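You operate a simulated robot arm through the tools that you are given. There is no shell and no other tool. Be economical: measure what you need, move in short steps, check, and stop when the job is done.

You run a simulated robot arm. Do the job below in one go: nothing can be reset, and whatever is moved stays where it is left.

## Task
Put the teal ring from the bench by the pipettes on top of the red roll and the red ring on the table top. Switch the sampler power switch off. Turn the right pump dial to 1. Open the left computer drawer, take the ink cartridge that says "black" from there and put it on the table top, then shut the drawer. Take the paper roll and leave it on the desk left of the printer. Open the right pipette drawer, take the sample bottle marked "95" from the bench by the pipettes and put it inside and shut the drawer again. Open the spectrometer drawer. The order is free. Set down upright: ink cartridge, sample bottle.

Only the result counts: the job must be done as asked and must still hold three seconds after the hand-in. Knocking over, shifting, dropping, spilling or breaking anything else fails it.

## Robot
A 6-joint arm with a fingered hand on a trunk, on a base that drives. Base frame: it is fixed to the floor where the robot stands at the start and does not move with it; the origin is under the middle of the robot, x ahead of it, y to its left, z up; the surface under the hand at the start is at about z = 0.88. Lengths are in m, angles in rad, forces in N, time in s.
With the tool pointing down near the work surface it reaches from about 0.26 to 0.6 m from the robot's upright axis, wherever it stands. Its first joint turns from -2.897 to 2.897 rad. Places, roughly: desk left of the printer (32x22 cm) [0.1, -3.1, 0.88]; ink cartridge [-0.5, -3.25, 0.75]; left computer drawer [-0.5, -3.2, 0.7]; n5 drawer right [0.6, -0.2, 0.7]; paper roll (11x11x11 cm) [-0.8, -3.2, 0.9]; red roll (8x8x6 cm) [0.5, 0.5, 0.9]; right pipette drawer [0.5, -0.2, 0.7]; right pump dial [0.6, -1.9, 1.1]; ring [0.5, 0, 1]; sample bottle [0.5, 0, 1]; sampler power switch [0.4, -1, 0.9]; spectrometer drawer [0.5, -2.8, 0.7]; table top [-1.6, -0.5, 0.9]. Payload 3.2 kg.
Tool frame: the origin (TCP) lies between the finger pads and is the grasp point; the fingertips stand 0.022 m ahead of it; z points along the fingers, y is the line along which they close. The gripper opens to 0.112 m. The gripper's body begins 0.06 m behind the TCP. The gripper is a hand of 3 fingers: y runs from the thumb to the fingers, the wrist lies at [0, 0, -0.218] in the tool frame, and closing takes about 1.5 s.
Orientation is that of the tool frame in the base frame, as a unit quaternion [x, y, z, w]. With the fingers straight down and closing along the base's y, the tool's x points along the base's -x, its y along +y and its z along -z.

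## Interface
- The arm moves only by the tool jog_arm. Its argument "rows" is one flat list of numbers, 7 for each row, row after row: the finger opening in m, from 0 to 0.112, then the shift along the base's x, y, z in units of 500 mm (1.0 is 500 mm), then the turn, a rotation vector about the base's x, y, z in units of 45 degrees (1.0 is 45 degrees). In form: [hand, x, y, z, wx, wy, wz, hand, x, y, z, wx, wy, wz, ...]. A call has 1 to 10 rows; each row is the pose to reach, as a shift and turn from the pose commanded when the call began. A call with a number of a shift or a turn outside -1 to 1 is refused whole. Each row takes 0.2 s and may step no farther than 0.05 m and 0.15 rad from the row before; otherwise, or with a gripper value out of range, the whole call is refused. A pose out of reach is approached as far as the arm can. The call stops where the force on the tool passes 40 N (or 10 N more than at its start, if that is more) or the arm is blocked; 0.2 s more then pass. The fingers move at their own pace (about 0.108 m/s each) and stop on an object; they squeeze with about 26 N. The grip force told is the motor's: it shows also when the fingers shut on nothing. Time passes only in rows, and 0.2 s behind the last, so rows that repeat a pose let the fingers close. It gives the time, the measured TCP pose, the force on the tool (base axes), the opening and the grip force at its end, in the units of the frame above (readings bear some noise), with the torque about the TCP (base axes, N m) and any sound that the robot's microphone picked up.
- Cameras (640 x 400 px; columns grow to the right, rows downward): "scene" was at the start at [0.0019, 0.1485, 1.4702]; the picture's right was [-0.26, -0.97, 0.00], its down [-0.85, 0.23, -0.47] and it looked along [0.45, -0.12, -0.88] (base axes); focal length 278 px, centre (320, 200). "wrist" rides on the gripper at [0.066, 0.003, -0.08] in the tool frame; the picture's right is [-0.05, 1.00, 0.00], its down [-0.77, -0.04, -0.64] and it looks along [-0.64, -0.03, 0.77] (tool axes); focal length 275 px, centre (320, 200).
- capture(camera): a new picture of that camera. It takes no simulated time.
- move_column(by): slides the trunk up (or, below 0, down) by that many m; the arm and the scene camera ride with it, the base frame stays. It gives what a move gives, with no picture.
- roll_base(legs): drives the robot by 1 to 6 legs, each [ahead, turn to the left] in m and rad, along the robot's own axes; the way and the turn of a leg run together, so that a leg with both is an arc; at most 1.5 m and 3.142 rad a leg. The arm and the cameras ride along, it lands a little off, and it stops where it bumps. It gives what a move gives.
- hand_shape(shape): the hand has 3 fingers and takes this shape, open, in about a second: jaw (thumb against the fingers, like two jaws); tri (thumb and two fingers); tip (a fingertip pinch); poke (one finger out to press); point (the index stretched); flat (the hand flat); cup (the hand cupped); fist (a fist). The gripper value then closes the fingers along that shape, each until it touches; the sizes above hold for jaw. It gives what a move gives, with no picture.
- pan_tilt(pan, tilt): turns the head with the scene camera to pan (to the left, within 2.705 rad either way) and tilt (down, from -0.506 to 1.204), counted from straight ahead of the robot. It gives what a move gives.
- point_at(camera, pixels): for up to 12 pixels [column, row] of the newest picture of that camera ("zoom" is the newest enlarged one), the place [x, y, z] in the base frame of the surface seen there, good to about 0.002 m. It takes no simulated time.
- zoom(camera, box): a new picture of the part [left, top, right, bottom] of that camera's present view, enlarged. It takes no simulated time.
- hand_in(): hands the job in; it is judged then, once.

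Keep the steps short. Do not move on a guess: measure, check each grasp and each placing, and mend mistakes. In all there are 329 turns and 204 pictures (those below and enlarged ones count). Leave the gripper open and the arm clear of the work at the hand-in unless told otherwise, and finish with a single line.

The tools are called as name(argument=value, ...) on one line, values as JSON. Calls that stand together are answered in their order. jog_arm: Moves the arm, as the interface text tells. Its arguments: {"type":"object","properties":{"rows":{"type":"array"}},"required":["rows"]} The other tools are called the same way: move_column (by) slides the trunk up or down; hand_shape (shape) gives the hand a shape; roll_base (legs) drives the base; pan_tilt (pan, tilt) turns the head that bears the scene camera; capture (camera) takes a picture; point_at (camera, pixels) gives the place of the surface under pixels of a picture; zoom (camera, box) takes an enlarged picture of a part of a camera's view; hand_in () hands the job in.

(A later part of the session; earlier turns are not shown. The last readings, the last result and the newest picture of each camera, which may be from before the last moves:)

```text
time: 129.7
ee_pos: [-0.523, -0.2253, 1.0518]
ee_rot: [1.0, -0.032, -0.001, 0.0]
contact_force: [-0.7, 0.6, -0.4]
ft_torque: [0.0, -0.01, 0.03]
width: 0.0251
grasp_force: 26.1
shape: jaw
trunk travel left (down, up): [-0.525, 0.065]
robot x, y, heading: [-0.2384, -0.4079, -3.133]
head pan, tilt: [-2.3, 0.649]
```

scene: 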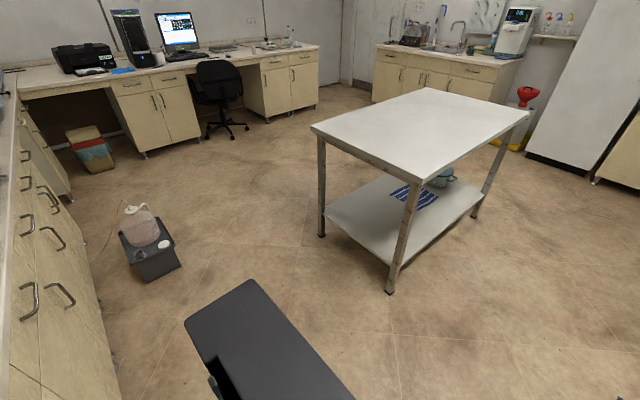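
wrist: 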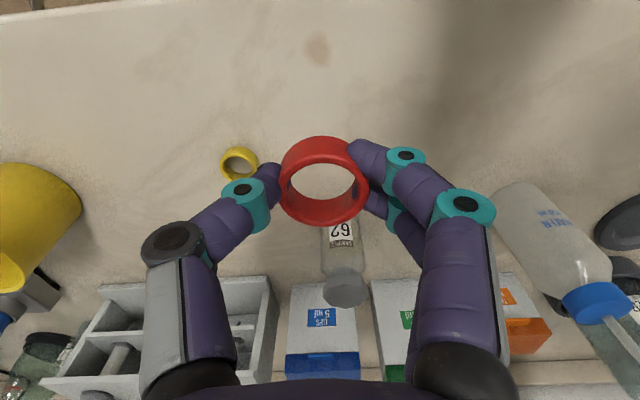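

roll_base(legs=[[0.42, 0]])

pan_tilt(pan=0.2, tilt=0.9)

capture(camera="scene")

```text
time: 132.3
ee_pos: [-0.9404, -0.2269, 1.0525]
ee_rot: [0.999, -0.034, 0.0, 0.0]
contact_force: [-0.5, 0.1, 0.9]
ft_torque: [0.01, 0.01, 0.0]
width: 0.0253
grasp_force: 25.7
shape: jaw
trunk travel left (down, up): [-0.525, 0.065]
robot x, y, heading: [-0.6536, -0.4118, -3.143]
head pan, tilt: [-2.3, 0.649]
```

```text
time: 134.6
ee_pos: [-0.9389, -0.2275, 1.052]
ee_rot: [0.999, -0.034, 0.0, 0.0]
contact_force: [-0.2, 0.8, -0.3]
ft_torque: [-0.01, 0.01, -0.02]
width: 0.0251
grasp_force: 26.0
shape: jaw
trunk travel left (down, up): [-0.525, 0.065]
robot x, y, heading: [-0.6536, -0.4111, -3.144]
head pan, tilt: [0.201, 0.901]
```

```text
150 pictures are left
```

scene: 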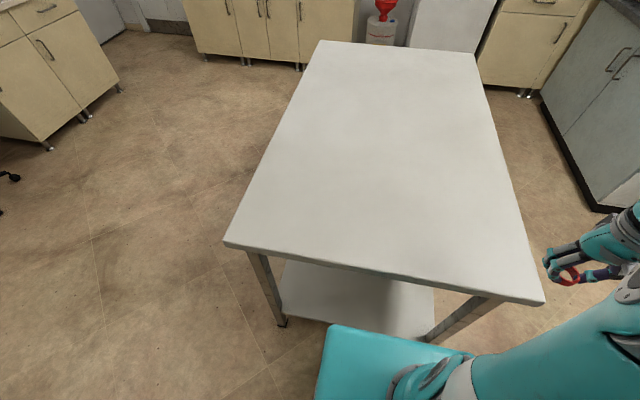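

Standing at the table. I'll carry the ring over to (-1.15, -0.3) and down near the surface.

jog_arm(rows=[0.015, -0.08, -0.03, 0, 0, 0, 0, 0.015, -0.16, -0.06, 0, 0, 0, 0, 0.015, -0.24, -0.09, 0, 0, 0, 0, 0.015, -0.32, -0.12, 0, 0, 0, 0, 0.015, -0.4, -0.14, 0, 0, 0, 0, 0.015, -0.422, -0.145, -0.08, 0, 0, 0, 0.015, -0.422, -0.145, -0.16, 0, 0, 0, 0.015, -0.422, -0.145, -0.24, 0, 0, 0, 0.015, -0.422, -0.145, -0.285, 0, 0, 0, 0.015, -0.422, -0.145, -0.294, 0, 0, 0])

jog_arm(rows=[0.015, 0, 0, -0.003, 0, 0, 0, 0.015, 0, 0, -0.003, 0, 0, 0])

```text
time: 136.8
ee_pos: [-1.1498, -0.2995, 0.9027]
ee_rot: [0.999, -0.035, 0.0, 0.0]
contact_force: [-0.5, 0.1, -0.2]
ft_torque: [-0.02, 0.01, 0.01]
width: 0.0249
grasp_force: 25.8
shape: jaw
trunk travel left (down, up): [-0.525, 0.065]
robot x, y, heading: [-0.6568, -0.4118, -3.13]
head pan, tilt: [0.201, 0.901]
```

```text
time: 137.3
ee_pos: [-1.1486, -0.3009, 0.9026]
ee_rot: [0.999, -0.034, 0.0, 0.0]
contact_force: [0.7, -0.4, 1.5]
ft_torque: [-0.06, 0.04, 0.02]
width: 0.0245
grasp_force: 25.8
shape: jaw
trunk travel left (down, up): [-0.525, 0.065]
robot x, y, heading: [-0.6555, -0.4132, -3.136]
head pan, tilt: [0.201, 0.901]
```

It touches the table. I'll open, rise and check.

jog_arm(rows=[0.035, 0, 0, 0, 0, 0, 0, 0.05, 0, 0, 0, 0, 0, 0, 0.07, 0, 0, 0, 0, 0, 0, 0.07, 0, 0, 0, 0, 0, 0, 0.07, 0, 0, 0.06, 0, 0, 0, 0.07, 0, 0, 0.15, 0, 0, 0, 0.07, 0, 0, 0.24, 0, 0, 0, 0.07, 0, 0, 0.3, 0, 0, 0])

capture(camera="wrist")

```text
time: 139.2
ee_pos: [-1.1509, -0.2989, 1.0556]
ee_rot: [0.999, -0.033, 0.0, 0.0]
contact_force: [0.5, -0.6, 0.2]
ft_torque: [-0.01, -0.02, 0.01]
width: 0.0696
grasp_force: 0.1
shape: jaw
trunk travel left (down, up): [-0.525, 0.065]
robot x, y, heading: [-0.6576, -0.4114, -3.132]
head pan, tilt: [0.201, 0.901]
```

```text
149 pictures are left
```

wrist: 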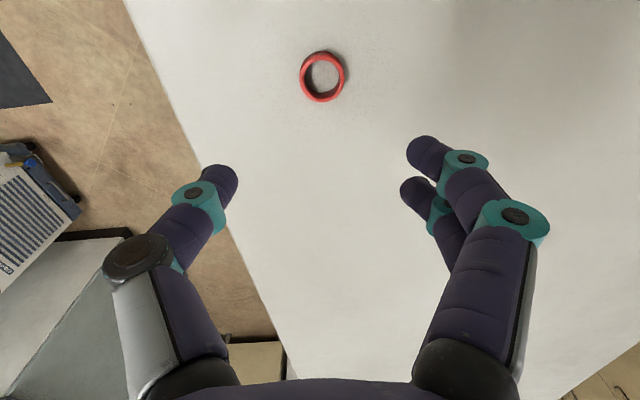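

The red ring is on the table top. Next is the computer desk. I'll draw the arm in over the front, back away and drive down the room along x ≈ -0.5.

jog_arm(rows=[0.07, 0.08, -0.05, 0, 0, 0, 0, 0.07, 0.16, -0.1, 0, 0, 0, 0, 0.07, 0.24, -0.16, 0, 0, 0, 0, 0.07, 0.31, -0.22, 0, 0, 0, 0])

roll_base(legs=[[-0.15, 0], [0, 1.571], [1.2, 0], [0.6, 0]])

pan_tilt(pan=0.0, tilt=0.7)

capture(camera="scene")

```text
time: 140.2
ee_pos: [-0.997, -0.4094, 1.0524]
ee_rot: [0.999, -0.034, -0.001, 0.001]
contact_force: [0.0, -0.2, 0.2]
ft_torque: [-0.01, 0.01, -0.02]
width: 0.0697
grasp_force: 0.1
shape: jaw
trunk travel left (down, up): [-0.525, 0.065]
robot x, y, heading: [-0.6574, -0.4122, -3.134]
head pan, tilt: [0.201, 0.901]
```

```text
time: 153.9
ee_pos: [-0.471, -2.5242, 1.0527]
ee_rot: [0.724, 0.69, 0.0, 0.0]
contact_force: [0.0, 1.0, -0.1]
ft_torque: [0.0, 0.01, -0.02]
width: 0.0697
grasp_force: 0.1
shape: jaw
trunk travel left (down, up): [-0.525, 0.065]
robot x, y, heading: [-0.4749, -2.1817, -1.55]
head pan, tilt: [0.201, 0.901]
```

```text
time: 154.6
ee_pos: [-0.4706, -2.5236, 1.0527]
ee_rot: [0.724, 0.689, 0.0, -0.001]
contact_force: [0.9, -0.9, 0.3]
ft_torque: [-0.01, -0.02, 0.01]
width: 0.0696
grasp_force: 0.2
shape: jaw
trunk travel left (down, up): [-0.525, 0.065]
robot x, y, heading: [-0.4752, -2.181, -1.544]
head pan, tilt: [0.0, 0.7]
```

```text
148 pictures are left
```

scene: 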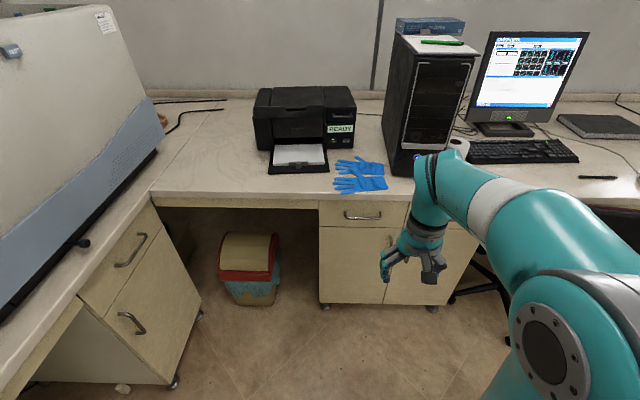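

I see the left computer drawer (handle at (363,215)), the printer, the gloves, and something white by the tower at (457,148). I'll measure these.

point_at(camera="scene", pixels=[[345, 213], [363, 217], [380, 214], [322, 210], [405, 222], [360, 235], [350, 200], [457, 148], [220, 170], [160, 190], [270, 160], [355, 185]])

zoom(camera="scene", box=[300, 130, 500, 260])

```text
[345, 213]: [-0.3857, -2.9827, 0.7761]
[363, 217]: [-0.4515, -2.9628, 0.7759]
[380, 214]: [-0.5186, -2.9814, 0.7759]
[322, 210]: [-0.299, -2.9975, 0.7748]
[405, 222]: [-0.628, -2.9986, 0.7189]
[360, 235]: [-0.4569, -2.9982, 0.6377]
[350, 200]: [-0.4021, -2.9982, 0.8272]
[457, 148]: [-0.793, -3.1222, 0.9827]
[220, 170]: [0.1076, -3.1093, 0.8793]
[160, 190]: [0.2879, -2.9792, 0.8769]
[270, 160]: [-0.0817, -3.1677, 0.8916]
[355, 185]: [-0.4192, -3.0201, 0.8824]
```

```text
3.08 times, centred on (400, 195) of scene
```

zoom: 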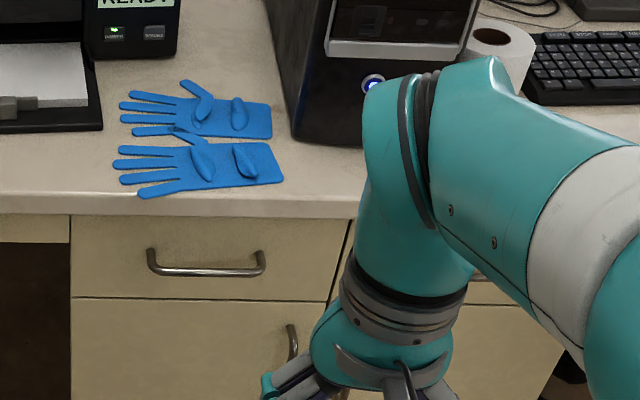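

Handle bar at (-0.452, -2.963, 0.776), running along x. I'll drive 0.12 m ahead, then turn the hand: yaw -87°, then pitch up 65°.

roll_base(legs=[[0.1, 0]])

jog_arm(rows=[0.06, 0, 0, 0, 0, 0, -0.17, 0.06, 0, 0, 0, 0, 0, -0.34, 0.06, 0, 0, 0, 0, 0, -0.51, 0.06, 0, 0, 0, 0, 0, -0.68, 0.06, 0, 0, 0, 0, 0, -0.85, 0.06, 0, 0, 0, 0, 0, -0.97])

jog_arm(rows=[0.06, 0, 0, 0, 0, 0, -0.17, 0.06, 0, 0, 0, 0, 0, -0.34, 0.06, 0, 0, 0, 0, 0, -0.51, 0.06, 0, 0, 0, 0, 0, -0.68, 0.06, 0, 0, 0, 0, 0, -0.85, 0.06, 0, 0, 0, 0, 0, -0.97])

jog_arm(rows=[0.06, 0, -0.04, 0, -0.18, 0, 0, 0.06, 0, -0.08, 0, -0.36, 0, 0, 0.06, 0, -0.12, 0, -0.54, 0, 0, 0.06, 0, -0.16, 0, -0.72, 0, 0, 0.06, 0, -0.2, 0, -0.9, 0, 0])

jog_arm(rows=[0.06, 0, -0.04, 0, -0.18, 0, 0, 0.06, 0, -0.08, 0, -0.36, 0, 0, 0.06, 0, -0.12, 0, -0.54, 0, 0, 0.06, 0, -0.12, 0, -0.54, 0, 0])

```text
time: 155.8
ee_pos: [-0.4672, -2.6259, 1.0536]
ee_rot: [0.724, 0.689, 0.0, 0.0]
contact_force: [0.2, -0.1, -0.7]
ft_torque: [0.01, 0.05, 0.0]
width: 0.0698
grasp_force: 0.0
shape: jaw
trunk travel left (down, up): [-0.525, 0.065]
robot x, y, heading: [-0.4715, -2.2804, -1.551]
head pan, tilt: [0.0, 0.7]
```

```text
time: 157.2
ee_pos: [-0.4673, -2.6243, 1.0522]
ee_rot: [0.929, 0.37, 0.0, 0.0]
contact_force: [0.2, 0.5, 0.0]
ft_torque: [0.0, 0.03, 0.0]
width: 0.0607
grasp_force: 0.0
shape: jaw
trunk travel left (down, up): [-0.525, 0.065]
robot x, y, heading: [-0.4708, -2.2799, -1.553]
head pan, tilt: [0.0, 0.7]
```

```text
time: 158.6
ee_pos: [-0.4683, -2.6246, 1.0517]
ee_rot: [1.0, -0.001, 0.0, 0.0]
contact_force: [1.0, -0.4, 0.4]
ft_torque: [-0.02, -0.01, 0.02]
width: 0.0607
grasp_force: 0.0
shape: jaw
trunk travel left (down, up): [-0.525, 0.065]
robot x, y, heading: [-0.4678, -2.2799, -1.544]
head pan, tilt: [0.0, 0.7]
```

```text
time: 159.8
ee_pos: [-0.4665, -2.7228, 1.0513]
ee_rot: [0.938, -0.001, 0.001, 0.348]
contact_force: [-0.2, -1.4, -0.8]
ft_torque: [-0.02, -0.01, 0.04]
width: 0.0605
grasp_force: 0.0
shape: jaw
trunk travel left (down, up): [-0.525, 0.065]
robot x, y, heading: [-0.4709, -2.283, -1.546]
head pan, tilt: [0.0, 0.7]
```

```text
time: 160.8
ee_pos: [-0.4685, -2.7827, 1.0533]
ee_rot: [0.844, -0.001, 0.0, 0.536]
contact_force: [0.0, -0.3, -0.3]
ft_torque: [0.0, 0.01, -0.02]
width: 0.0604
grasp_force: 0.1
shape: jaw
trunk travel left (down, up): [-0.525, 0.065]
robot x, y, heading: [-0.4718, -2.2779, -1.548]
head pan, tilt: [0.0, 0.7]
```

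The hand points at the drawers. I'll lower the trunk 0.24 m and take a wrist picture.

move_column(by=-0.24)

jog_arm(rows=[0.045, 0.015, -0.08, -0.005, 0, 0, 0, 0.045, 0.033, -0.16, -0.01, 0, 0, 0, 0.045, 0.033, -0.22, -0.012, 0, 0, 0, 0.045, 0.033, -0.22, -0.012, 0, 0, 0])

capture(camera="wrist")

```text
time: 163.3
ee_pos: [-0.4695, -2.783, 0.8117]
ee_rot: [0.844, -0.001, 0.001, 0.536]
contact_force: [0.1, -0.4, 0.1]
ft_torque: [0.01, -0.03, -0.03]
width: 0.06
grasp_force: 0.0
shape: jaw
trunk travel left (down, up): [-0.285, 0.305]
robot x, y, heading: [-0.4696, -2.2811, -1.55]
head pan, tilt: [0.0, 0.7]
```

```text
time: 164.3
ee_pos: [-0.4493, -2.8933, 0.8088]
ee_rot: [0.844, -0.001, 0.0, 0.536]
contact_force: [-1.0, 0.0, -0.6]
ft_torque: [0.02, 0.01, -0.01]
width: 0.0456
grasp_force: 0.0
shape: jaw
trunk travel left (down, up): [-0.285, 0.305]
robot x, y, heading: [-0.4723, -2.2818, -1.547]
head pan, tilt: [0.0, 0.7]
```

```text
146 pictures are left
```

wrist: 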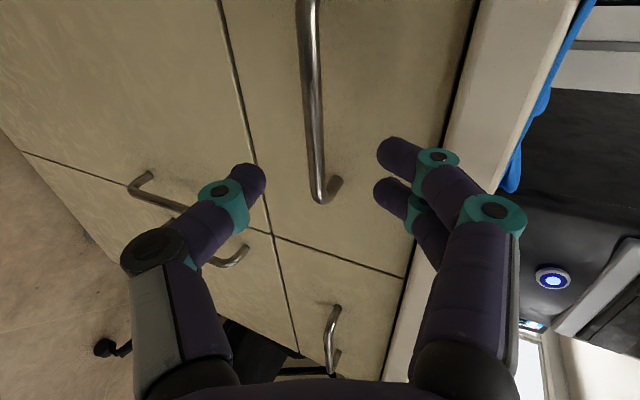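

point_at(camera="wrist", pixels=[[306, 20], [310, 80], [315, 140], [320, 195], [335, 180], [420, 90], [260, 60], [470, 100]])

```text
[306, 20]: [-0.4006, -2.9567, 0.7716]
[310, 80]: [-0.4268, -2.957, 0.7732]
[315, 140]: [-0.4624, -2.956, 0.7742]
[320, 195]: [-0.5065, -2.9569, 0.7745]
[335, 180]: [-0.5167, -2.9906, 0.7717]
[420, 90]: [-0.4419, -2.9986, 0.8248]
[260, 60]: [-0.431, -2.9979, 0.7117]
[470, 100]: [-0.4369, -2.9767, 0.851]
```

The bar front is at y = -2.9565. I'll advance 6.6 cm along the tool axis and close.

jog_arm(rows=[0.045, 0, -0.066, -0.033, 0, 0, 0, 0.045, 0, -0.132, -0.066, 0, 0, 0, 0.045, 0, -0.134, -0.067, 0, 0, 0, 0.0, 0, -0.136, -0.067, 0, 0, 0, 0.0, 0, -0.136, -0.067, 0, 0, 0, 0.0, 0, -0.136, -0.067, 0, 0, 0, 0.0, 0, -0.136, -0.067, 0, 0, 0])

capture(camera="wrist")

```text
time: 165.9
ee_pos: [-0.4518, -2.9606, 0.7738]
ee_rot: [0.845, -0.001, 0.0, 0.535]
contact_force: [0.4, -2.9, -6.9]
ft_torque: [0.0, 0.02, -0.02]
width: 0.0002
grasp_force: 25.6
shape: jaw
trunk travel left (down, up): [-0.285, 0.305]
robot x, y, heading: [-0.47, -2.2787, -1.544]
head pan, tilt: [0.0, 0.7]
```

```text
145 pictures are left
```

wrist: 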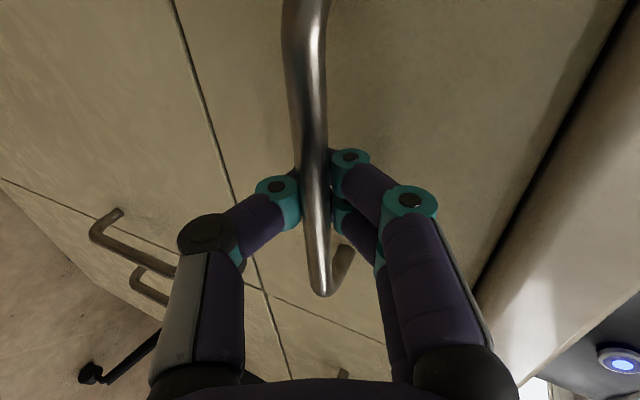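

Holding the bar. I'll pull the drawer open along +y about 20 cm, slowly (the cartridges stand upright inside).

jog_arm(rows=[0.0, 0, 0.01, 0, 0, 0, 0, 0.0, 0, 0.035, 0, 0, 0, 0, 0.0, 0, 0.065, 0, 0, 0, 0, 0.0, 0, 0.095, 0, 0, 0, 0, 0.0, 0, 0.125, 0, 0, 0, 0, 0.0, 0, 0.155, 0, 0, 0, 0, 0.0, 0, 0.185, 0, 0, 0, 0, 0.0, 0, 0.215, 0, 0, 0, 0, 0.0, 0, 0.24, 0, 0, 0, 0, 0.0, 0, 0.26, 0, 0, 0, 0])

jog_arm(rows=[0.0, 0, 0.025, 0, 0, 0, 0, 0.0, 0, 0.055, 0, 0, 0, 0, 0.0, 0, 0.085, 0, 0, 0, 0, 0.0, 0, 0.115, 0, 0, 0, 0, 0.0, 0, 0.135, 0, 0, 0, 0, 0.0, 0, 0.15, 0, 0, 0, 0])

pan_tilt(pan=0.2, tilt=1.0)

capture(camera="scene")

```text
time: 168.1
ee_pos: [-0.4504, -2.8318, 0.7731]
ee_rot: [0.844, 0.0, 0.001, 0.536]
contact_force: [-3.0, 1.8, -6.7]
ft_torque: [0.01, 0.02, -0.01]
width: 0.0
grasp_force: 25.9
shape: jaw
trunk travel left (down, up): [-0.285, 0.305]
robot x, y, heading: [-0.468, -2.2825, -1.547]
head pan, tilt: [0.0, 0.7]
```

```text
time: 169.5
ee_pos: [-0.4522, -2.757, 0.7731]
ee_rot: [0.844, -0.001, 0.0, 0.537]
contact_force: [-1.3, -0.2, -9.9]
ft_torque: [-0.03, 0.04, 0.02]
width: 0.0002
grasp_force: 26.1
shape: jaw
trunk travel left (down, up): [-0.285, 0.305]
robot x, y, heading: [-0.4729, -2.2823, -1.545]
head pan, tilt: [0.0, 0.7]
```

```text
time: 170.3
ee_pos: [-0.4519, -2.7567, 0.7739]
ee_rot: [0.844, 0.0, 0.0, 0.536]
contact_force: [-0.6, 1.0, -9.2]
ft_torque: [0.01, -0.01, 0.02]
width: 0.0
grasp_force: 26.1
shape: jaw
trunk travel left (down, up): [-0.285, 0.305]
robot x, y, heading: [-0.4686, -2.2831, -1.547]
head pan, tilt: [0.201, 1.0]
```

```text
144 pictures are left
```

scene: 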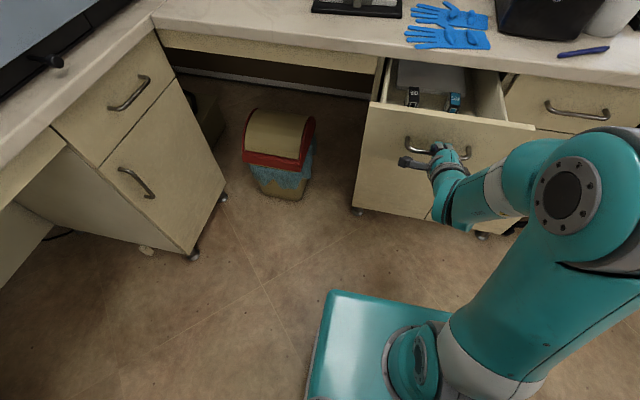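

The drawer is open about 20 cm, with at least two cartridges visible. I'll zoom in on them.

zoom(camera="scene", box=[360, 50, 550, 170])

```text
3.33 times, centred on (455, 110) of scene
```

zoom: 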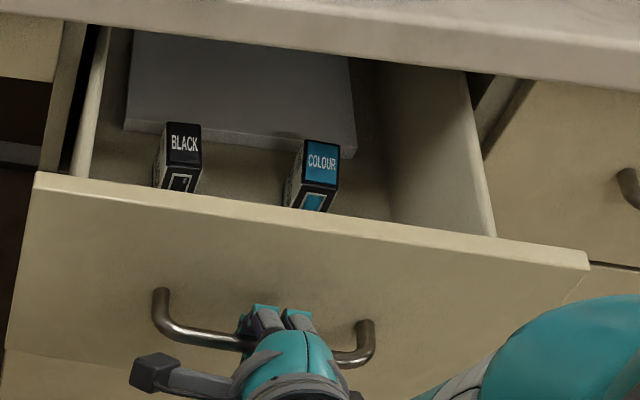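

The left cartridge reads "BLACK". I'll measure it and the drawer.

point_at(camera="zoom", pixels=[[185, 143], [172, 125], [200, 128], [168, 158], [200, 163], [182, 182], [320, 160], [240, 165], [110, 170], [260, 80], [300, 212], [60, 178]])

```text
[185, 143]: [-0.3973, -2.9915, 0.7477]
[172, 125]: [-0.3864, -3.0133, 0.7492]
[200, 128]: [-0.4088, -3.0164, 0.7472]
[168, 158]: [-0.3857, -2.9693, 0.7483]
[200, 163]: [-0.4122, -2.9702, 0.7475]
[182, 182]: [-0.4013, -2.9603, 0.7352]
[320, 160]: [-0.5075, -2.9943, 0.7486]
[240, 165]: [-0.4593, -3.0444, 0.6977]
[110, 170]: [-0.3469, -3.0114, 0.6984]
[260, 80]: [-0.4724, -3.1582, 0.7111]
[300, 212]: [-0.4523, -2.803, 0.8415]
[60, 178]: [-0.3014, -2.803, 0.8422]
```

The black cartridge is at (-0.399, -2.990), top at 0.748, still partly beneath the desk edge. I'll pull the drawer 12 cm more by backing the base while holding the handle.

roll_base(legs=[[-0.06, 0], [-0.06, 0]])

capture(camera="scene")

```text
time: 171.8
ee_pos: [-0.4534, -2.6371, 0.7725]
ee_rot: [0.845, -0.001, 0.0, 0.535]
contact_force: [8.4, 0.7, -11.7]
ft_torque: [-0.01, -0.01, -0.02]
width: 0.0
grasp_force: 25.8
shape: jaw
trunk travel left (down, up): [-0.285, 0.305]
robot x, y, heading: [-0.4731, -2.1646, -1.541]
head pan, tilt: [0.201, 1.0]
```

```text
142 pictures are left
```

scene: 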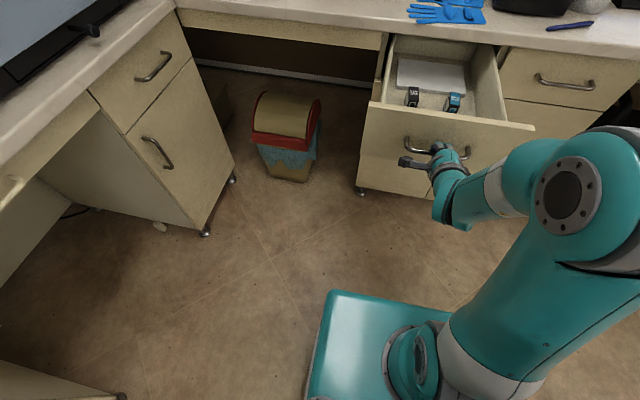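

The cartridges are now clear of the desk edge. I'll let go of the handle and back off.

jog_arm(rows=[0.02, 0, 0, 0, 0, 0, 0, 0.045, 0, 0, 0, 0, 0, 0, 0.045, 0, 0, 0, 0, 0, 0, 0.045, 0, 0.05, 0.025, 0, 0, 0, 0.045, 0, 0.1, 0.05, 0, 0, 0, 0.045, 0, 0.14, 0.07, 0, 0, 0, 0.045, 0, 0.14, 0.15, 0, 0, 0, 0.045, 0, 0.14, 0.23, 0, 0, 0, 0.045, 0, 0.14, 0.31, 0, 0, 0, 0.045, 0, 0.14, 0.31, 0, 0, 0])

move_column(by=0.1)

jog_arm(rows=[0.05, 0, 0, 0.02, 0.18, 0, 0, 0.05, 0, 0, 0.04, 0.36, 0, 0, 0.05, 0, 0, 0.06, 0.54, 0, 0, 0.05, 0, 0, 0.08, 0.72, 0, 0, 0.05, 0, 0, 0.08, 0.9, 0, 0])

jog_arm(rows=[0.05, 0, 0, 0, 0.18, 0, 0, 0.05, 0, 0, 0, 0.36, 0, 0, 0.05, 0, 0, 0, 0.54, 0, 0, 0.05, 0, 0, 0, 0.54, 0, 0])

```text
time: 174.0
ee_pos: [-0.4544, -2.5662, 0.9287]
ee_rot: [0.844, -0.001, 0.001, 0.537]
contact_force: [0.6, -0.2, 0.5]
ft_torque: [-0.01, 0.01, 0.02]
width: 0.0451
grasp_force: 0.0
shape: jaw
out of reach, approached as far as the arm can: row 4, 5, 6, 7, 9
trunk travel left (down, up): [-0.285, 0.305]
robot x, y, heading: [-0.4682, -2.1657, -1.542]
head pan, tilt: [0.201, 1.0]
```

```text
time: 175.3
ee_pos: [-0.4546, -2.5663, 1.0281]
ee_rot: [0.844, 0.0, 0.001, 0.536]
contact_force: [0.1, 0.3, 0.2]
ft_torque: [-0.04, 0.01, -0.01]
width: 0.0452
grasp_force: 0.1
shape: jaw
trunk travel left (down, up): [-0.385, 0.205]
robot x, y, heading: [-0.4728, -2.1648, -1.546]
head pan, tilt: [0.201, 1.0]
```

```text
time: 176.6
ee_pos: [-0.3819, -2.5532, 0.9154]
ee_rot: [0.964, -0.008, -0.036, 0.262]
contact_force: [-0.3, -0.5, 0.1]
ft_torque: [0.0, 0.05, -0.04]
width: 0.05
grasp_force: 0.1
shape: jaw
out of reach, approached as far as the arm can: row 1, 2, 3, 4, 5
trunk travel left (down, up): [-0.385, 0.205]
robot x, y, heading: [-0.4731, -2.1577, -1.547]
head pan, tilt: [0.201, 1.0]
```

```text
time: 177.6
ee_pos: [-0.3917, -2.5207, 0.7792]
ee_rot: [0.992, -0.001, -0.061, 0.109]
contact_force: [-0.7, 0.6, -0.6]
ft_torque: [0.02, -0.01, -0.03]
width: 0.0497
grasp_force: 0.1
shape: jaw
out of reach, approached as far as the arm can: row 1, 2, 3, 4
trunk travel left (down, up): [-0.385, 0.205]
robot x, y, heading: [-0.4734, -2.1623, -1.543]
head pan, tilt: [0.201, 1.0]
```

The arm strayed because the poses were too close to the trunk. I'll look before fixing it.

capture(camera="scene")

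capture(camera="wrist")

```text
141 pictures are left
```

scene: 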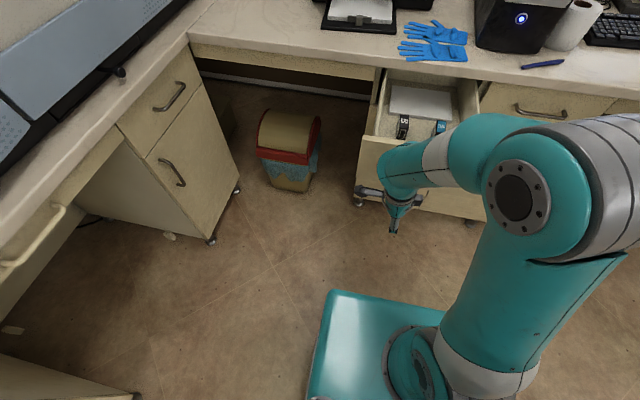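

```text
140 pictures are left
```

wrist: 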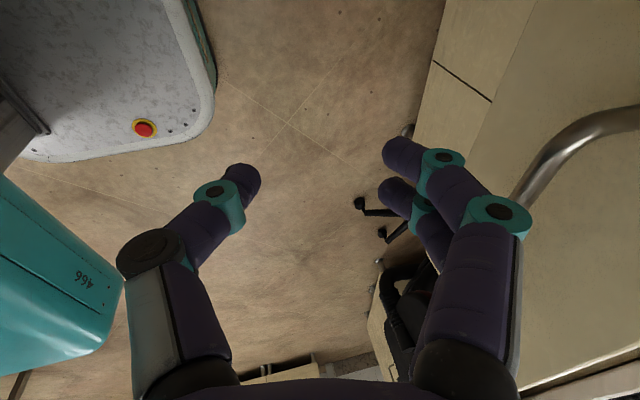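

The hand is in front of the handle, not under it. I'll raise the trunk by 0.2 m to lift everything clear.

move_column(by=0.2)

jog_arm(rows=[0.05, 0, 0, 0, 0, 0, 0])

```text
time: 179.7
ee_pos: [-0.391, -2.5198, 0.9792]
ee_rot: [0.992, -0.001, -0.06, 0.111]
contact_force: [0.9, 0.0, -0.7]
ft_torque: [-0.01, -0.03, 0.0]
width: 0.0496
grasp_force: 0.0
shape: jaw
trunk travel left (down, up): [-0.585, 0.005]
robot x, y, heading: [-0.4757, -2.1648, -1.54]
head pan, tilt: [0.201, 1.0]
```

```text
time: 180.1
ee_pos: [-0.3913, -2.5206, 0.9799]
ee_rot: [0.992, -0.002, -0.06, 0.111]
contact_force: [-0.7, 0.4, -0.2]
ft_torque: [0.02, 0.0, -0.01]
width: 0.0499
grasp_force: 0.0
shape: jaw
trunk travel left (down, up): [-0.585, 0.005]
robot x, y, heading: [-0.4757, -2.1626, -1.54]
head pan, tilt: [0.201, 1.0]
```

I'll straighten the hand (undo the residual tilt), then yaw +90° so it closes along x.

jog_arm(rows=[0.05, 0, 0, 0.06, 0.142, -0.077, 0, 0.05, 0, -0.02, 0.12, 0.283, -0.153, 0, 0.05, 0, -0.02, 0.12, 0.283, -0.153, 0])

jog_arm(rows=[0.05, 0, -0.04, 0, 0, 0, 0.17, 0.05, 0, -0.08, 0, 0, 0, 0.34, 0.05, 0, -0.12, 0, 0, 0, 0.51, 0.05, 0, -0.16, 0, 0, 0, 0.68, 0.05, 0, -0.2, 0, 0, 0, 0.85, 0.05, 0, -0.24, 0, 0, 0, 1.0])

jog_arm(rows=[0.05, 0, -0.04, 0, 0, 0, 0.17, 0.05, 0, -0.08, 0, 0, 0, 0.34, 0.05, 0, -0.12, 0, 0, 0, 0.51, 0.05, 0, -0.16, 0, 0, 0, 0.68, 0.05, 0, -0.2, 0, 0, 0, 0.85, 0.05, 0, -0.24, 0, 0, 0, 1.0])

capture(camera="wrist")

```text
time: 180.9
ee_pos: [-0.391, -2.5194, 0.9788]
ee_rot: [0.992, -0.001, -0.061, 0.11]
contact_force: [0.1, 1.0, 0.0]
ft_torque: [0.01, -0.02, 0.03]
width: 0.0499
grasp_force: 0.0
shape: jaw
out of reach, approached as far as the arm can: row 1, 2, 3
trunk travel left (down, up): [-0.585, 0.005]
robot x, y, heading: [-0.4734, -2.1615, -1.545]
head pan, tilt: [0.201, 1.0]
```

```text
time: 182.3
ee_pos: [-0.3273, -2.5922, 0.946]
ee_rot: [0.919, 0.365, -0.053, 0.143]
contact_force: [0.5, -0.5, -0.1]
ft_torque: [0.01, 0.02, 0.0]
width: 0.0497
grasp_force: 0.1
shape: jaw
out of reach, approached as far as the arm can: row 1, 2, 3, 4, 5, 6
trunk travel left (down, up): [-0.585, 0.005]
robot x, y, heading: [-0.4752, -2.1616, -1.546]
head pan, tilt: [0.201, 1.0]
```

```text
time: 183.7
ee_pos: [-0.1776, -2.5429, 0.9643]
ee_rot: [0.809, 0.564, -0.066, 0.154]
contact_force: [0.6, -0.5, 0.5]
ft_torque: [0.02, -0.01, -0.01]
width: 0.0501
grasp_force: 0.1
shape: jaw
out of reach, approached as far as the arm can: row 1, 2, 3, 4, 5, 6
trunk travel left (down, up): [-0.585, 0.005]
robot x, y, heading: [-0.4785, -2.1625, -1.544]
head pan, tilt: [0.201, 1.0]
```

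```text
139 pictures are left
```

wrist: 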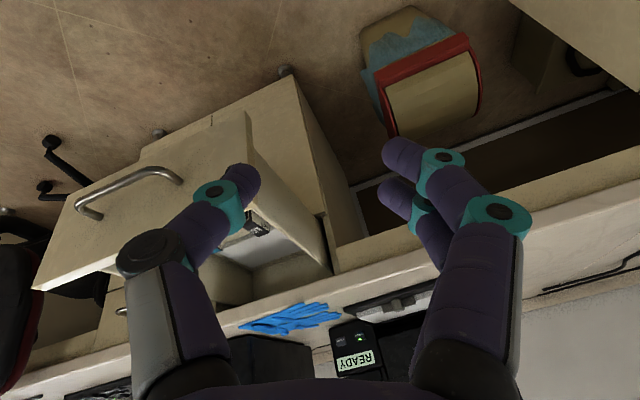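

The arm is in an awkward branch. I'll look at its posture.

pan_tilt(pan=0.0, tilt=0.9)

capture(camera="scene")

```text
time: 184.4
ee_pos: [-0.1769, -2.5419, 0.9642]
ee_rot: [0.809, 0.563, -0.066, 0.154]
contact_force: [0.2, 1.0, -0.6]
ft_torque: [0.02, 0.03, 0.01]
width: 0.05
grasp_force: 0.0
shape: jaw
trunk travel left (down, up): [-0.585, 0.005]
robot x, y, heading: [-0.4749, -2.1592, -1.55]
head pan, tilt: [0.0, 0.901]
```

```text
138 pictures are left
```

scene: 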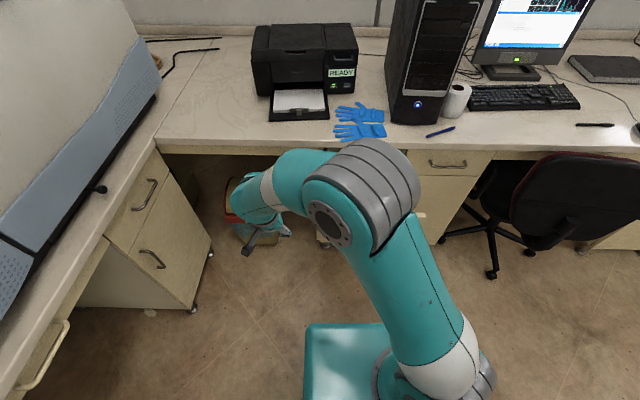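

The posture is normal (elbow up), just drifted. I'll command a pose near the default: hand down, closing along x, at about (-0.40, -2.60, 1.03).

jog_arm(rows=[0.05, -0.07, 0, 0.02, 0.067, 0.027, 0.075, 0.05, -0.15, -0.02, 0.05, 0.134, 0.053, 0.15, 0.05, -0.23, -0.04, 0.08, 0.2, 0.08, 0.225, 0.05, -0.31, -0.06, 0.1, 0.27, 0.107, 0.3, 0.05, -0.38, -0.09, 0.12, 0.335, 0.133, 0.375, 0.05, -0.44, -0.12, 0.14, 0.403, 0.16, 0.45, 0.05, -0.44, -0.12, 0.14, 0.403, 0.16, 0.45])

```text
time: 186.1
ee_pos: [-0.2655, -2.3716, 0.9619]
ee_rot: [0.732, 0.675, -0.077, 0.062]
contact_force: [-0.3, -0.4, 0.0]
ft_torque: [0.03, 0.0, 0.04]
width: 0.0501
grasp_force: 0.1
shape: jaw
out of reach, approached as far as the arm can: row 1, 2, 3, 4, 5, 6, 7
trunk travel left (down, up): [-0.585, 0.005]
robot x, y, heading: [-0.4732, -2.161, -1.545]
head pan, tilt: [0.0, 0.901]
```

I suspect the elbow is folded to its limit. I'll move the hand straight outward (-y) with the current orientation and a little up.

jog_arm(rows=[0.05, 0, -0.08, 0.0, 0, 0, 0, 0.05, 0, -0.16, 0.0, 0, 0, 0, 0.05, 0, -0.24, 0.0, 0, 0, 0, 0.05, 0, -0.32, 0.0, 0, 0, 0, 0.05, 0, -0.4, 0.0, 0, 0, 0])

capture(camera="scene")

```text
time: 187.2
ee_pos: [-0.1888, -2.4677, 0.9536]
ee_rot: [0.744, 0.654, -0.113, 0.079]
contact_force: [-0.3, 0.1, -0.8]
ft_torque: [0.03, 0.0, 0.01]
width: 0.0498
grasp_force: 0.0
shape: jaw
out of reach, approached as far as the arm can: row 1, 2, 3, 4, 5
trunk travel left (down, up): [-0.585, 0.005]
robot x, y, heading: [-0.4765, -2.1598, -1.541]
head pan, tilt: [0.0, 0.901]
```

```text
137 pictures are left
```

scene: 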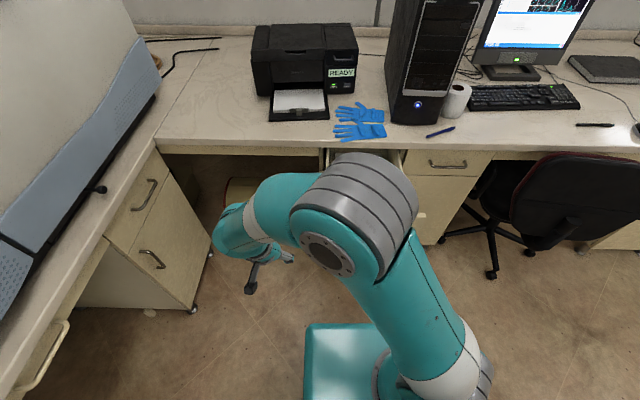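

I'll probe which motions are free: small yaw each way in place.

jog_arm(rows=[0.05, 0, 0, 0, 0, 0, 0, 0.05, 0, 0, 0, 0, 0, -0.15, 0.05, 0, 0, 0, 0, 0, 0, 0.05, 0, 0, 0, 0, 0, 0.15, 0.05, 0, 0, 0, 0, 0, 0])

jog_arm(rows=[0.05, 0, 0, 0, 0, 0, 0, 0.05, 0, 0.05, 0, 0, 0, 0, 0.05, 0, 0, 0, 0, 0, 0, 0.05, 0.05, 0, 0, 0, 0, 0, 0.05, 0, 0, 0, 0, 0, 0, 0.05, -0.05, 0, 0, 0, 0, 0, 0.05, 0, 0, 0, 0, 0, 0, 0.05, 0, 0, 0.05, 0, 0, 0, 0.05, 0, 0, 0, 0, 0, 0, 0.05, 0, 0, -0.05, 0, 0, 0])

```text
time: 188.4
ee_pos: [-0.1869, -2.465, 0.9543]
ee_rot: [0.744, 0.654, -0.113, 0.08]
contact_force: [-0.1, 0.8, 0.2]
ft_torque: [-0.02, 0.01, -0.03]
width: 0.05
grasp_force: 0.0
shape: jaw
out of reach, approached as far as the arm can: row 2, 4
trunk travel left (down, up): [-0.585, 0.005]
robot x, y, heading: [-0.4737, -2.163, -1.545]
head pan, tilt: [0.0, 0.901]
```

```text
time: 190.7
ee_pos: [-0.1876, -2.4635, 0.9284]
ee_rot: [0.743, 0.654, -0.113, 0.08]
contact_force: [-0.9, -0.5, -0.2]
ft_torque: [0.01, -0.02, -0.02]
width: 0.0497
grasp_force: 0.1
shape: jaw
out of reach, approached as far as the arm can: row 4, 8
trunk travel left (down, up): [-0.585, 0.005]
robot x, y, heading: [-0.4752, -2.162, -1.543]
head pan, tilt: [0.0, 0.901]
```

Moves towards -x, +y and -z are free. I'll probe the tilts too.

jog_arm(rows=[0.05, 0, 0, 0, 0, 0, 0, 0.05, 0, 0, 0, 0.1, 0, 0, 0.05, 0, 0, 0, 0, 0, 0, 0.05, 0, 0, 0, -0.1, 0, 0, 0.05, 0, 0, 0, 0, 0, 0, 0.05, 0, 0, 0, 0, 0.1, 0, 0.05, 0, 0, 0, 0, 0, 0, 0.05, 0, 0, 0, 0, -0.1, 0, 0.05, 0, 0, 0, 0, 0, 0])

jog_arm(rows=[0.05, -0.08, 0, 0, 0, 0, 0, 0.05, -0.16, 0, 0, 0, 0, 0, 0.05, -0.24, 0, 0, 0, 0, 0, 0.05, -0.32, 0, 0, 0, 0, 0, 0.05, -0.4, 0, 0, 0, 0, 0])

```text
time: 192.7
ee_pos: [-0.1855, -2.4641, 0.9284]
ee_rot: [0.744, 0.654, -0.113, 0.08]
contact_force: [-0.2, -0.6, -0.5]
ft_torque: [0.01, 0.0, 0.03]
width: 0.0499
grasp_force: 0.0
shape: jaw
out of reach, approached as far as the arm can: row 2
trunk travel left (down, up): [-0.585, 0.005]
robot x, y, heading: [-0.4755, -2.1644, -1.544]
head pan, tilt: [0.0, 0.901]
```

```text
time: 193.8
ee_pos: [-0.3806, -2.4773, 0.931]
ee_rot: [0.744, 0.654, -0.114, 0.08]
contact_force: [-0.8, 0.3, -0.3]
ft_torque: [0.01, -0.03, 0.0]
width: 0.0498
grasp_force: 0.1
shape: jaw
out of reach, approached as far as the arm can: row 5
trunk travel left (down, up): [-0.585, 0.005]
robot x, y, heading: [-0.474, -2.1673, -1.544]
head pan, tilt: [0.0, 0.901]
```

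I'm at (-0.38, -2.48). Pitching the fingers forward is free, so I'll go outward while pitching up, to unfold the arm.

jog_arm(rows=[0.05, 0, -0.04, 0, -0.15, 0, 0, 0.05, 0, -0.1, 0, -0.3, 0, 0, 0.05, 0, -0.16, 0, -0.45, 0, 0, 0.05, 0, -0.24, 0, -0.6, 0, 0, 0.05, 0, -0.32, 0, -0.6, 0, 0, 0.05, 0, -0.4, 0, -0.6, 0, 0])

capture(camera="scene")

```text
time: 195.2
ee_pos: [-0.3797, -2.6767, 0.929]
ee_rot: [0.705, 0.609, -0.263, 0.251]
contact_force: [1.0, -1.5, -0.6]
ft_torque: [0.02, 0.01, -0.06]
width: 0.0499
grasp_force: 0.1
shape: jaw
trunk travel left (down, up): [-0.585, 0.005]
robot x, y, heading: [-0.4732, -2.1627, -1.543]
head pan, tilt: [0.0, 0.901]
```

```text
136 pictures are left
```

scene: 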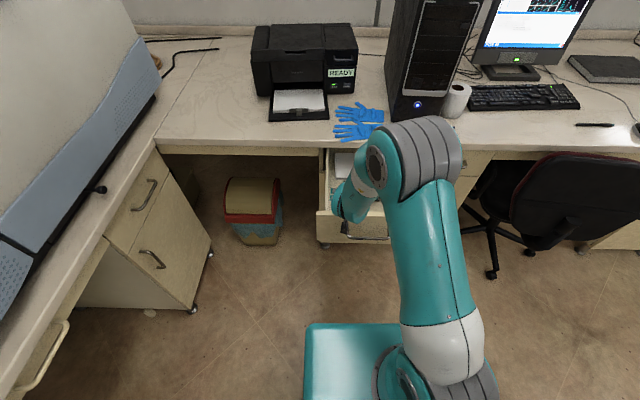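

Everything is reachable again. I'll raise the hand 8 cm, then bring the base 0.18 m closer (the open drawer's handle is at y -2.635).

jog_arm(rows=[0.05, 0, 0, 0.08, 0, 0, 0, 0.05, 0, 0, 0.16, 0, 0, 0])

roll_base(legs=[[0.17, 0]])

jog_arm(rows=[0.05, 0, 0, 0, 0.15, 0, 0, 0.05, 0, 0, 0, 0.3, 0, 0, 0.05, 0, 0, 0, 0.45, 0, 0, 0.05, 0, 0, 0, 0.6, 0, 0, 0.05, 0, 0, 0, 0.75, 0, 0, 0.05, 0, 0, 0, 0.9, 0, 0])

```text
time: 195.8
ee_pos: [-0.3801, -2.6733, 1.0104]
ee_rot: [0.705, 0.609, -0.263, 0.251]
contact_force: [-0.3, -0.2, 0.1]
ft_torque: [0.01, 0.0, 0.02]
width: 0.0499
grasp_force: 0.0
shape: jaw
trunk travel left (down, up): [-0.585, 0.005]
robot x, y, heading: [-0.4759, -2.1608, -1.542]
head pan, tilt: [0.0, 0.901]
```

```text
time: 197.3
ee_pos: [-0.3751, -2.8435, 1.0097]
ee_rot: [0.704, 0.61, -0.263, 0.251]
contact_force: [0.3, -0.1, -0.7]
ft_torque: [-0.02, 0.01, 0.03]
width: 0.05
grasp_force: 0.1
shape: jaw
trunk travel left (down, up): [-0.585, 0.005]
robot x, y, heading: [-0.4707, -2.3293, -1.541]
head pan, tilt: [0.0, 0.901]
```

```text
time: 198.7
ee_pos: [-0.395, -2.7369, 0.8869]
ee_rot: [0.743, 0.653, -0.117, 0.086]
contact_force: [0.2, -0.3, 0.5]
ft_torque: [0.01, -0.03, -0.03]
width: 0.05
grasp_force: 0.0
shape: jaw
out of reach, approached as far as the arm can: row 1, 2, 3, 4, 5, 6
trunk travel left (down, up): [-0.585, 0.005]
robot x, y, heading: [-0.4678, -2.3347, -1.543]
head pan, tilt: [0.0, 0.901]
```

Turning to vertical is blocked in this wrist branch: the forearm roll seems wound by half a turn. I'll pitch the fingers up again and then swing them sideways (towards +x) to unwind it.

jog_arm(rows=[0.05, 0, 0, 0.05, -0.15, 0, 0, 0.05, 0, 0, 0.1, -0.3, 0, 0, 0.05, 0, 0, 0.15, -0.45, 0, 0, 0.05, 0, 0, 0.2, -0.6, 0, 0, 0.05, 0, 0, 0.25, -0.75, 0, 0, 0.05, 0, 0, 0.28, -0.9, 0, 0])

jog_arm(rows=[0.05, 0, 0, 0, 0, 0, 0.17, 0.05, 0, 0, 0, 0, 0, 0.34, 0.05, 0, 0, 0, 0, 0, 0.51, 0.05, 0, 0, 0, 0, 0, 0.68, 0.05, 0, 0, 0, 0, 0, 0.85, 0.05, 0, 0, 0, 0, 0, 1.0])

```text
time: 200.1
ee_pos: [-0.3793, -2.768, 1.0393]
ee_rot: [0.667, 0.571, -0.337, 0.339]
contact_force: [-0.1, 0.6, 0.0]
ft_torque: [-0.02, -0.04, 0.03]
width: 0.0501
grasp_force: 0.1
shape: jaw
out of reach, approached as far as the arm can: row 4, 5, 6
trunk travel left (down, up): [-0.585, 0.005]
robot x, y, heading: [-0.4712, -2.3316, -1.538]
head pan, tilt: [0.0, 0.901]
```

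```text
time: 201.5
ee_pos: [-0.38, -2.7691, 1.0372]
ee_rot: [0.397, 0.783, -0.181, 0.443]
contact_force: [-0.1, 0.4, 0.1]
ft_torque: [-0.02, -0.01, 0.03]
width: 0.0496
grasp_force: 0.1
shape: jaw
out of reach, approached as far as the arm can: row 1, 2, 3, 4
trunk travel left (down, up): [-0.585, 0.005]
robot x, y, heading: [-0.4717, -2.3304, -1.545]
head pan, tilt: [0.0, 0.901]
```

That worked: reachable again. I'll continue the yaw another 45°.

jog_arm(rows=[0.05, 0, 0, 0, 0, 0, 0.17, 0.05, 0, 0, 0, 0, 0, 0.34, 0.05, 0, 0, 0, 0, 0, 0.51, 0.05, 0, 0, 0, 0, 0, 0.68, 0.05, 0, 0, 0, 0, 0, 0.85, 0.05, 0, 0, 0, 0, 0, 1.0])

capture(camera="scene")

```text
time: 202.9
ee_pos: [-0.3794, -2.769, 1.0371]
ee_rot: [0.067, 0.876, 0.003, 0.477]
contact_force: [-0.6, -0.2, 0.4]
ft_torque: [-0.01, -0.04, -0.02]
width: 0.05
grasp_force: 0.1
shape: jaw
trunk travel left (down, up): [-0.585, 0.005]
robot x, y, heading: [-0.4696, -2.333, -1.547]
head pan, tilt: [0.0, 0.901]
```

```text
135 pictures are left
```

scene: 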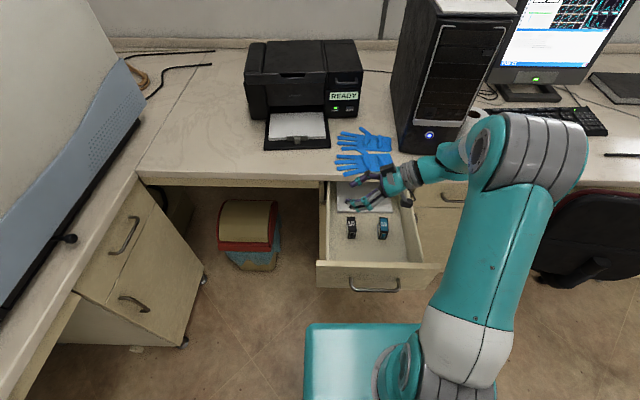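

Now the fingers point +x. I'll tilt them down to vertical (57°) in two calls.

jog_arm(rows=[0.05, 0, 0, 0, 0, 0.17, 0, 0.05, 0, 0, 0, 0, 0.34, 0, 0.05, 0, 0, 0, 0, 0.51, 0, 0.05, 0, 0, 0, 0, 0.67, 0])

jog_arm(rows=[0.05, 0, 0, 0, 0, 0.17, 0, 0.05, 0, 0, 0, 0, 0.34, 0, 0.05, 0, 0, 0, 0, 0.51, 0, 0.05, 0, 0, 0, 0, 0.6, 0])

```text
time: 203.9
ee_pos: [-0.3804, -2.7679, 1.0382]
ee_rot: [0.065, 0.97, -0.016, 0.232]
contact_force: [0.2, -0.1, -0.3]
ft_torque: [0.0, -0.01, 0.02]
width: 0.0498
grasp_force: 0.0
shape: jaw
trunk travel left (down, up): [-0.585, 0.005]
robot x, y, heading: [-0.4694, -2.3333, -1.544]
head pan, tilt: [0.0, 0.901]
```

```text
time: 204.9
ee_pos: [-0.38, -2.7688, 1.0382]
ee_rot: [0.06, 0.998, -0.031, -0.001]
contact_force: [0.3, -0.8, 0.3]
ft_torque: [-0.02, 0.0, 0.03]
width: 0.0496
grasp_force: 0.2
shape: jaw
trunk travel left (down, up): [-0.585, 0.005]
robot x, y, heading: [-0.4728, -2.3337, -1.539]
head pan, tilt: [0.0, 0.901]
```

Vertical again. I'll take out the last 3.5° of tilt and yaw -83° so it closes along x, moving over the black cartridge.

jog_arm(rows=[0.05, 0, 0, 0, 0.079, 0, 0, 0.05, 0, 0, 0, 0.079, 0, 0])

jog_arm(rows=[0.05, 0, -0.02, 0, 0, 0, -0.17, 0.05, 0, -0.04, 0, 0, 0, -0.34, 0.05, 0, -0.06, 0, 0, 0, -0.51, 0.05, -0.01, -0.08, 0, 0, 0, -0.68, 0.05, -0.02, -0.09, 0, 0, 0, -0.85, 0.05, -0.03, -0.1, 0, 0, 0, -0.92])

jog_arm(rows=[0.05, 0, -0.02, 0, 0, 0, -0.17, 0.05, 0, -0.04, 0, 0, 0, -0.34, 0.05, 0, -0.06, 0, 0, 0, -0.51, 0.05, -0.01, -0.08, 0, 0, 0, -0.68, 0.05, -0.01, -0.09, 0, 0, 0, -0.85, 0.05, -0.01, -0.1, 0, 0, 0, -0.927])

capture(camera="wrist")

```text
time: 205.5
ee_pos: [-0.3805, -2.7682, 1.0385]
ee_rot: [0.06, 0.998, 0.0, -0.001]
contact_force: [0.9, 0.6, -0.2]
ft_torque: [0.02, 0.01, 0.02]
width: 0.0502
grasp_force: 0.1
shape: jaw
trunk travel left (down, up): [-0.585, 0.005]
robot x, y, heading: [-0.4692, -2.3337, -1.54]
head pan, tilt: [0.0, 0.901]
```

```text
time: 206.9
ee_pos: [-0.3941, -2.8197, 1.0378]
ee_rot: [0.41, 0.912, 0.0, -0.001]
contact_force: [-0.5, 1.0, 0.1]
ft_torque: [-0.01, 0.0, 0.02]
width: 0.0499
grasp_force: 0.0
shape: jaw
trunk travel left (down, up): [-0.585, 0.005]
robot x, y, heading: [-0.4688, -2.3317, -1.544]
head pan, tilt: [0.0, 0.901]
```

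```text
time: 208.3
ee_pos: [-0.3992, -2.8688, 1.0375]
ee_rot: [0.708, 0.706, 0.001, 0.0]
contact_force: [0.4, 0.1, 0.0]
ft_torque: [0.02, 0.0, 0.01]
width: 0.0497
grasp_force: 0.1
shape: jaw
trunk travel left (down, up): [-0.585, 0.005]
robot x, y, heading: [-0.4712, -2.3295, -1.54]
head pan, tilt: [0.0, 0.901]
```

```text
134 pictures are left
```

wrist: 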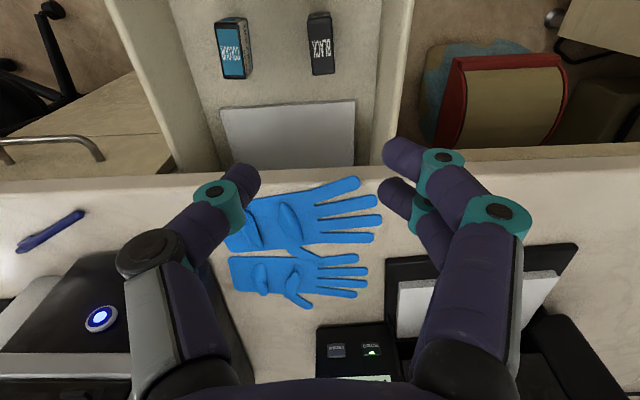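

The hand is straight and the black cartridge is at wrist (320,43). I'll measure it.

point_at(camera="wrist", pixels=[[320, 45], [308, 18], [330, 14], [312, 72], [334, 70], [320, 30], [232, 45], [375, 60], [390, 60], [290, 110], [280, 175], [215, 60]])

```text
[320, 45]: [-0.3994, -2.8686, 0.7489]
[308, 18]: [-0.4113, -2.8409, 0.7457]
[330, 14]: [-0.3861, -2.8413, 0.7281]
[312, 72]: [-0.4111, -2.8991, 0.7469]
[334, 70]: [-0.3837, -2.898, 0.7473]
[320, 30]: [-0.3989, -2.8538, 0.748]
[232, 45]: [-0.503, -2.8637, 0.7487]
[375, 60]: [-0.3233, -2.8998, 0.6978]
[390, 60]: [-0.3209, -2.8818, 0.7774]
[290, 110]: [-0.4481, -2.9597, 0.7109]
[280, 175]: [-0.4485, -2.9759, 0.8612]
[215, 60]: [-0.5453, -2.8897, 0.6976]
```

Centre is (-0.3975, -2.870), 27 mm wide in x, top at 0.748. I'll lower the trunk 0.2 m, then descend with the arm.

move_column(by=-0.2)

jog_arm(rows=[0.05, 0.003, -0.002, -0.06, 0, 0, 0, 0.05, 0.003, -0.002, -0.12, 0, 0, 0, 0.05, 0.003, -0.002, -0.16, 0, 0, 0, 0.05, 0.003, -0.002, -0.16, 0, 0, 0])

capture(camera="wrist")

```text
time: 210.5
ee_pos: [-0.399, -2.8703, 0.8371]
ee_rot: [0.707, 0.707, -0.001, -0.001]
contact_force: [-0.5, -0.1, -0.3]
ft_torque: [0.01, 0.02, 0.01]
width: 0.0498
grasp_force: 0.0
shape: jaw
trunk travel left (down, up): [-0.385, 0.205]
robot x, y, heading: [-0.4706, -2.33, -1.54]
head pan, tilt: [0.0, 0.901]
```

```text
time: 211.5
ee_pos: [-0.4007, -2.8713, 0.7568]
ee_rot: [0.707, 0.707, 0.001, 0.0]
contact_force: [0.1, 0.4, -0.9]
ft_torque: [0.01, 0.02, 0.02]
width: 0.0501
grasp_force: 0.0
shape: jaw
trunk travel left (down, up): [-0.385, 0.205]
robot x, y, heading: [-0.472, -2.3318, -1.541]
head pan, tilt: [0.0, 0.901]
```

```text
133 pictures are left
```

wrist: 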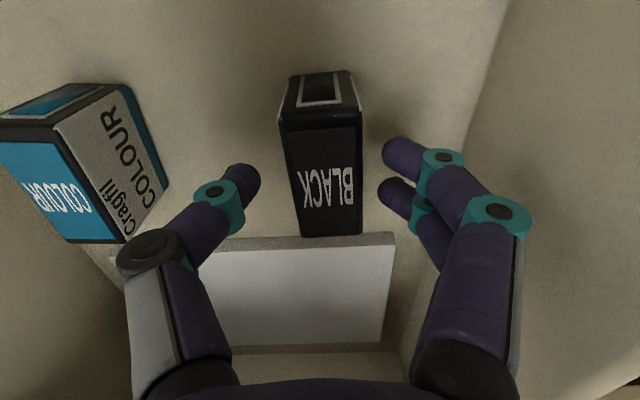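

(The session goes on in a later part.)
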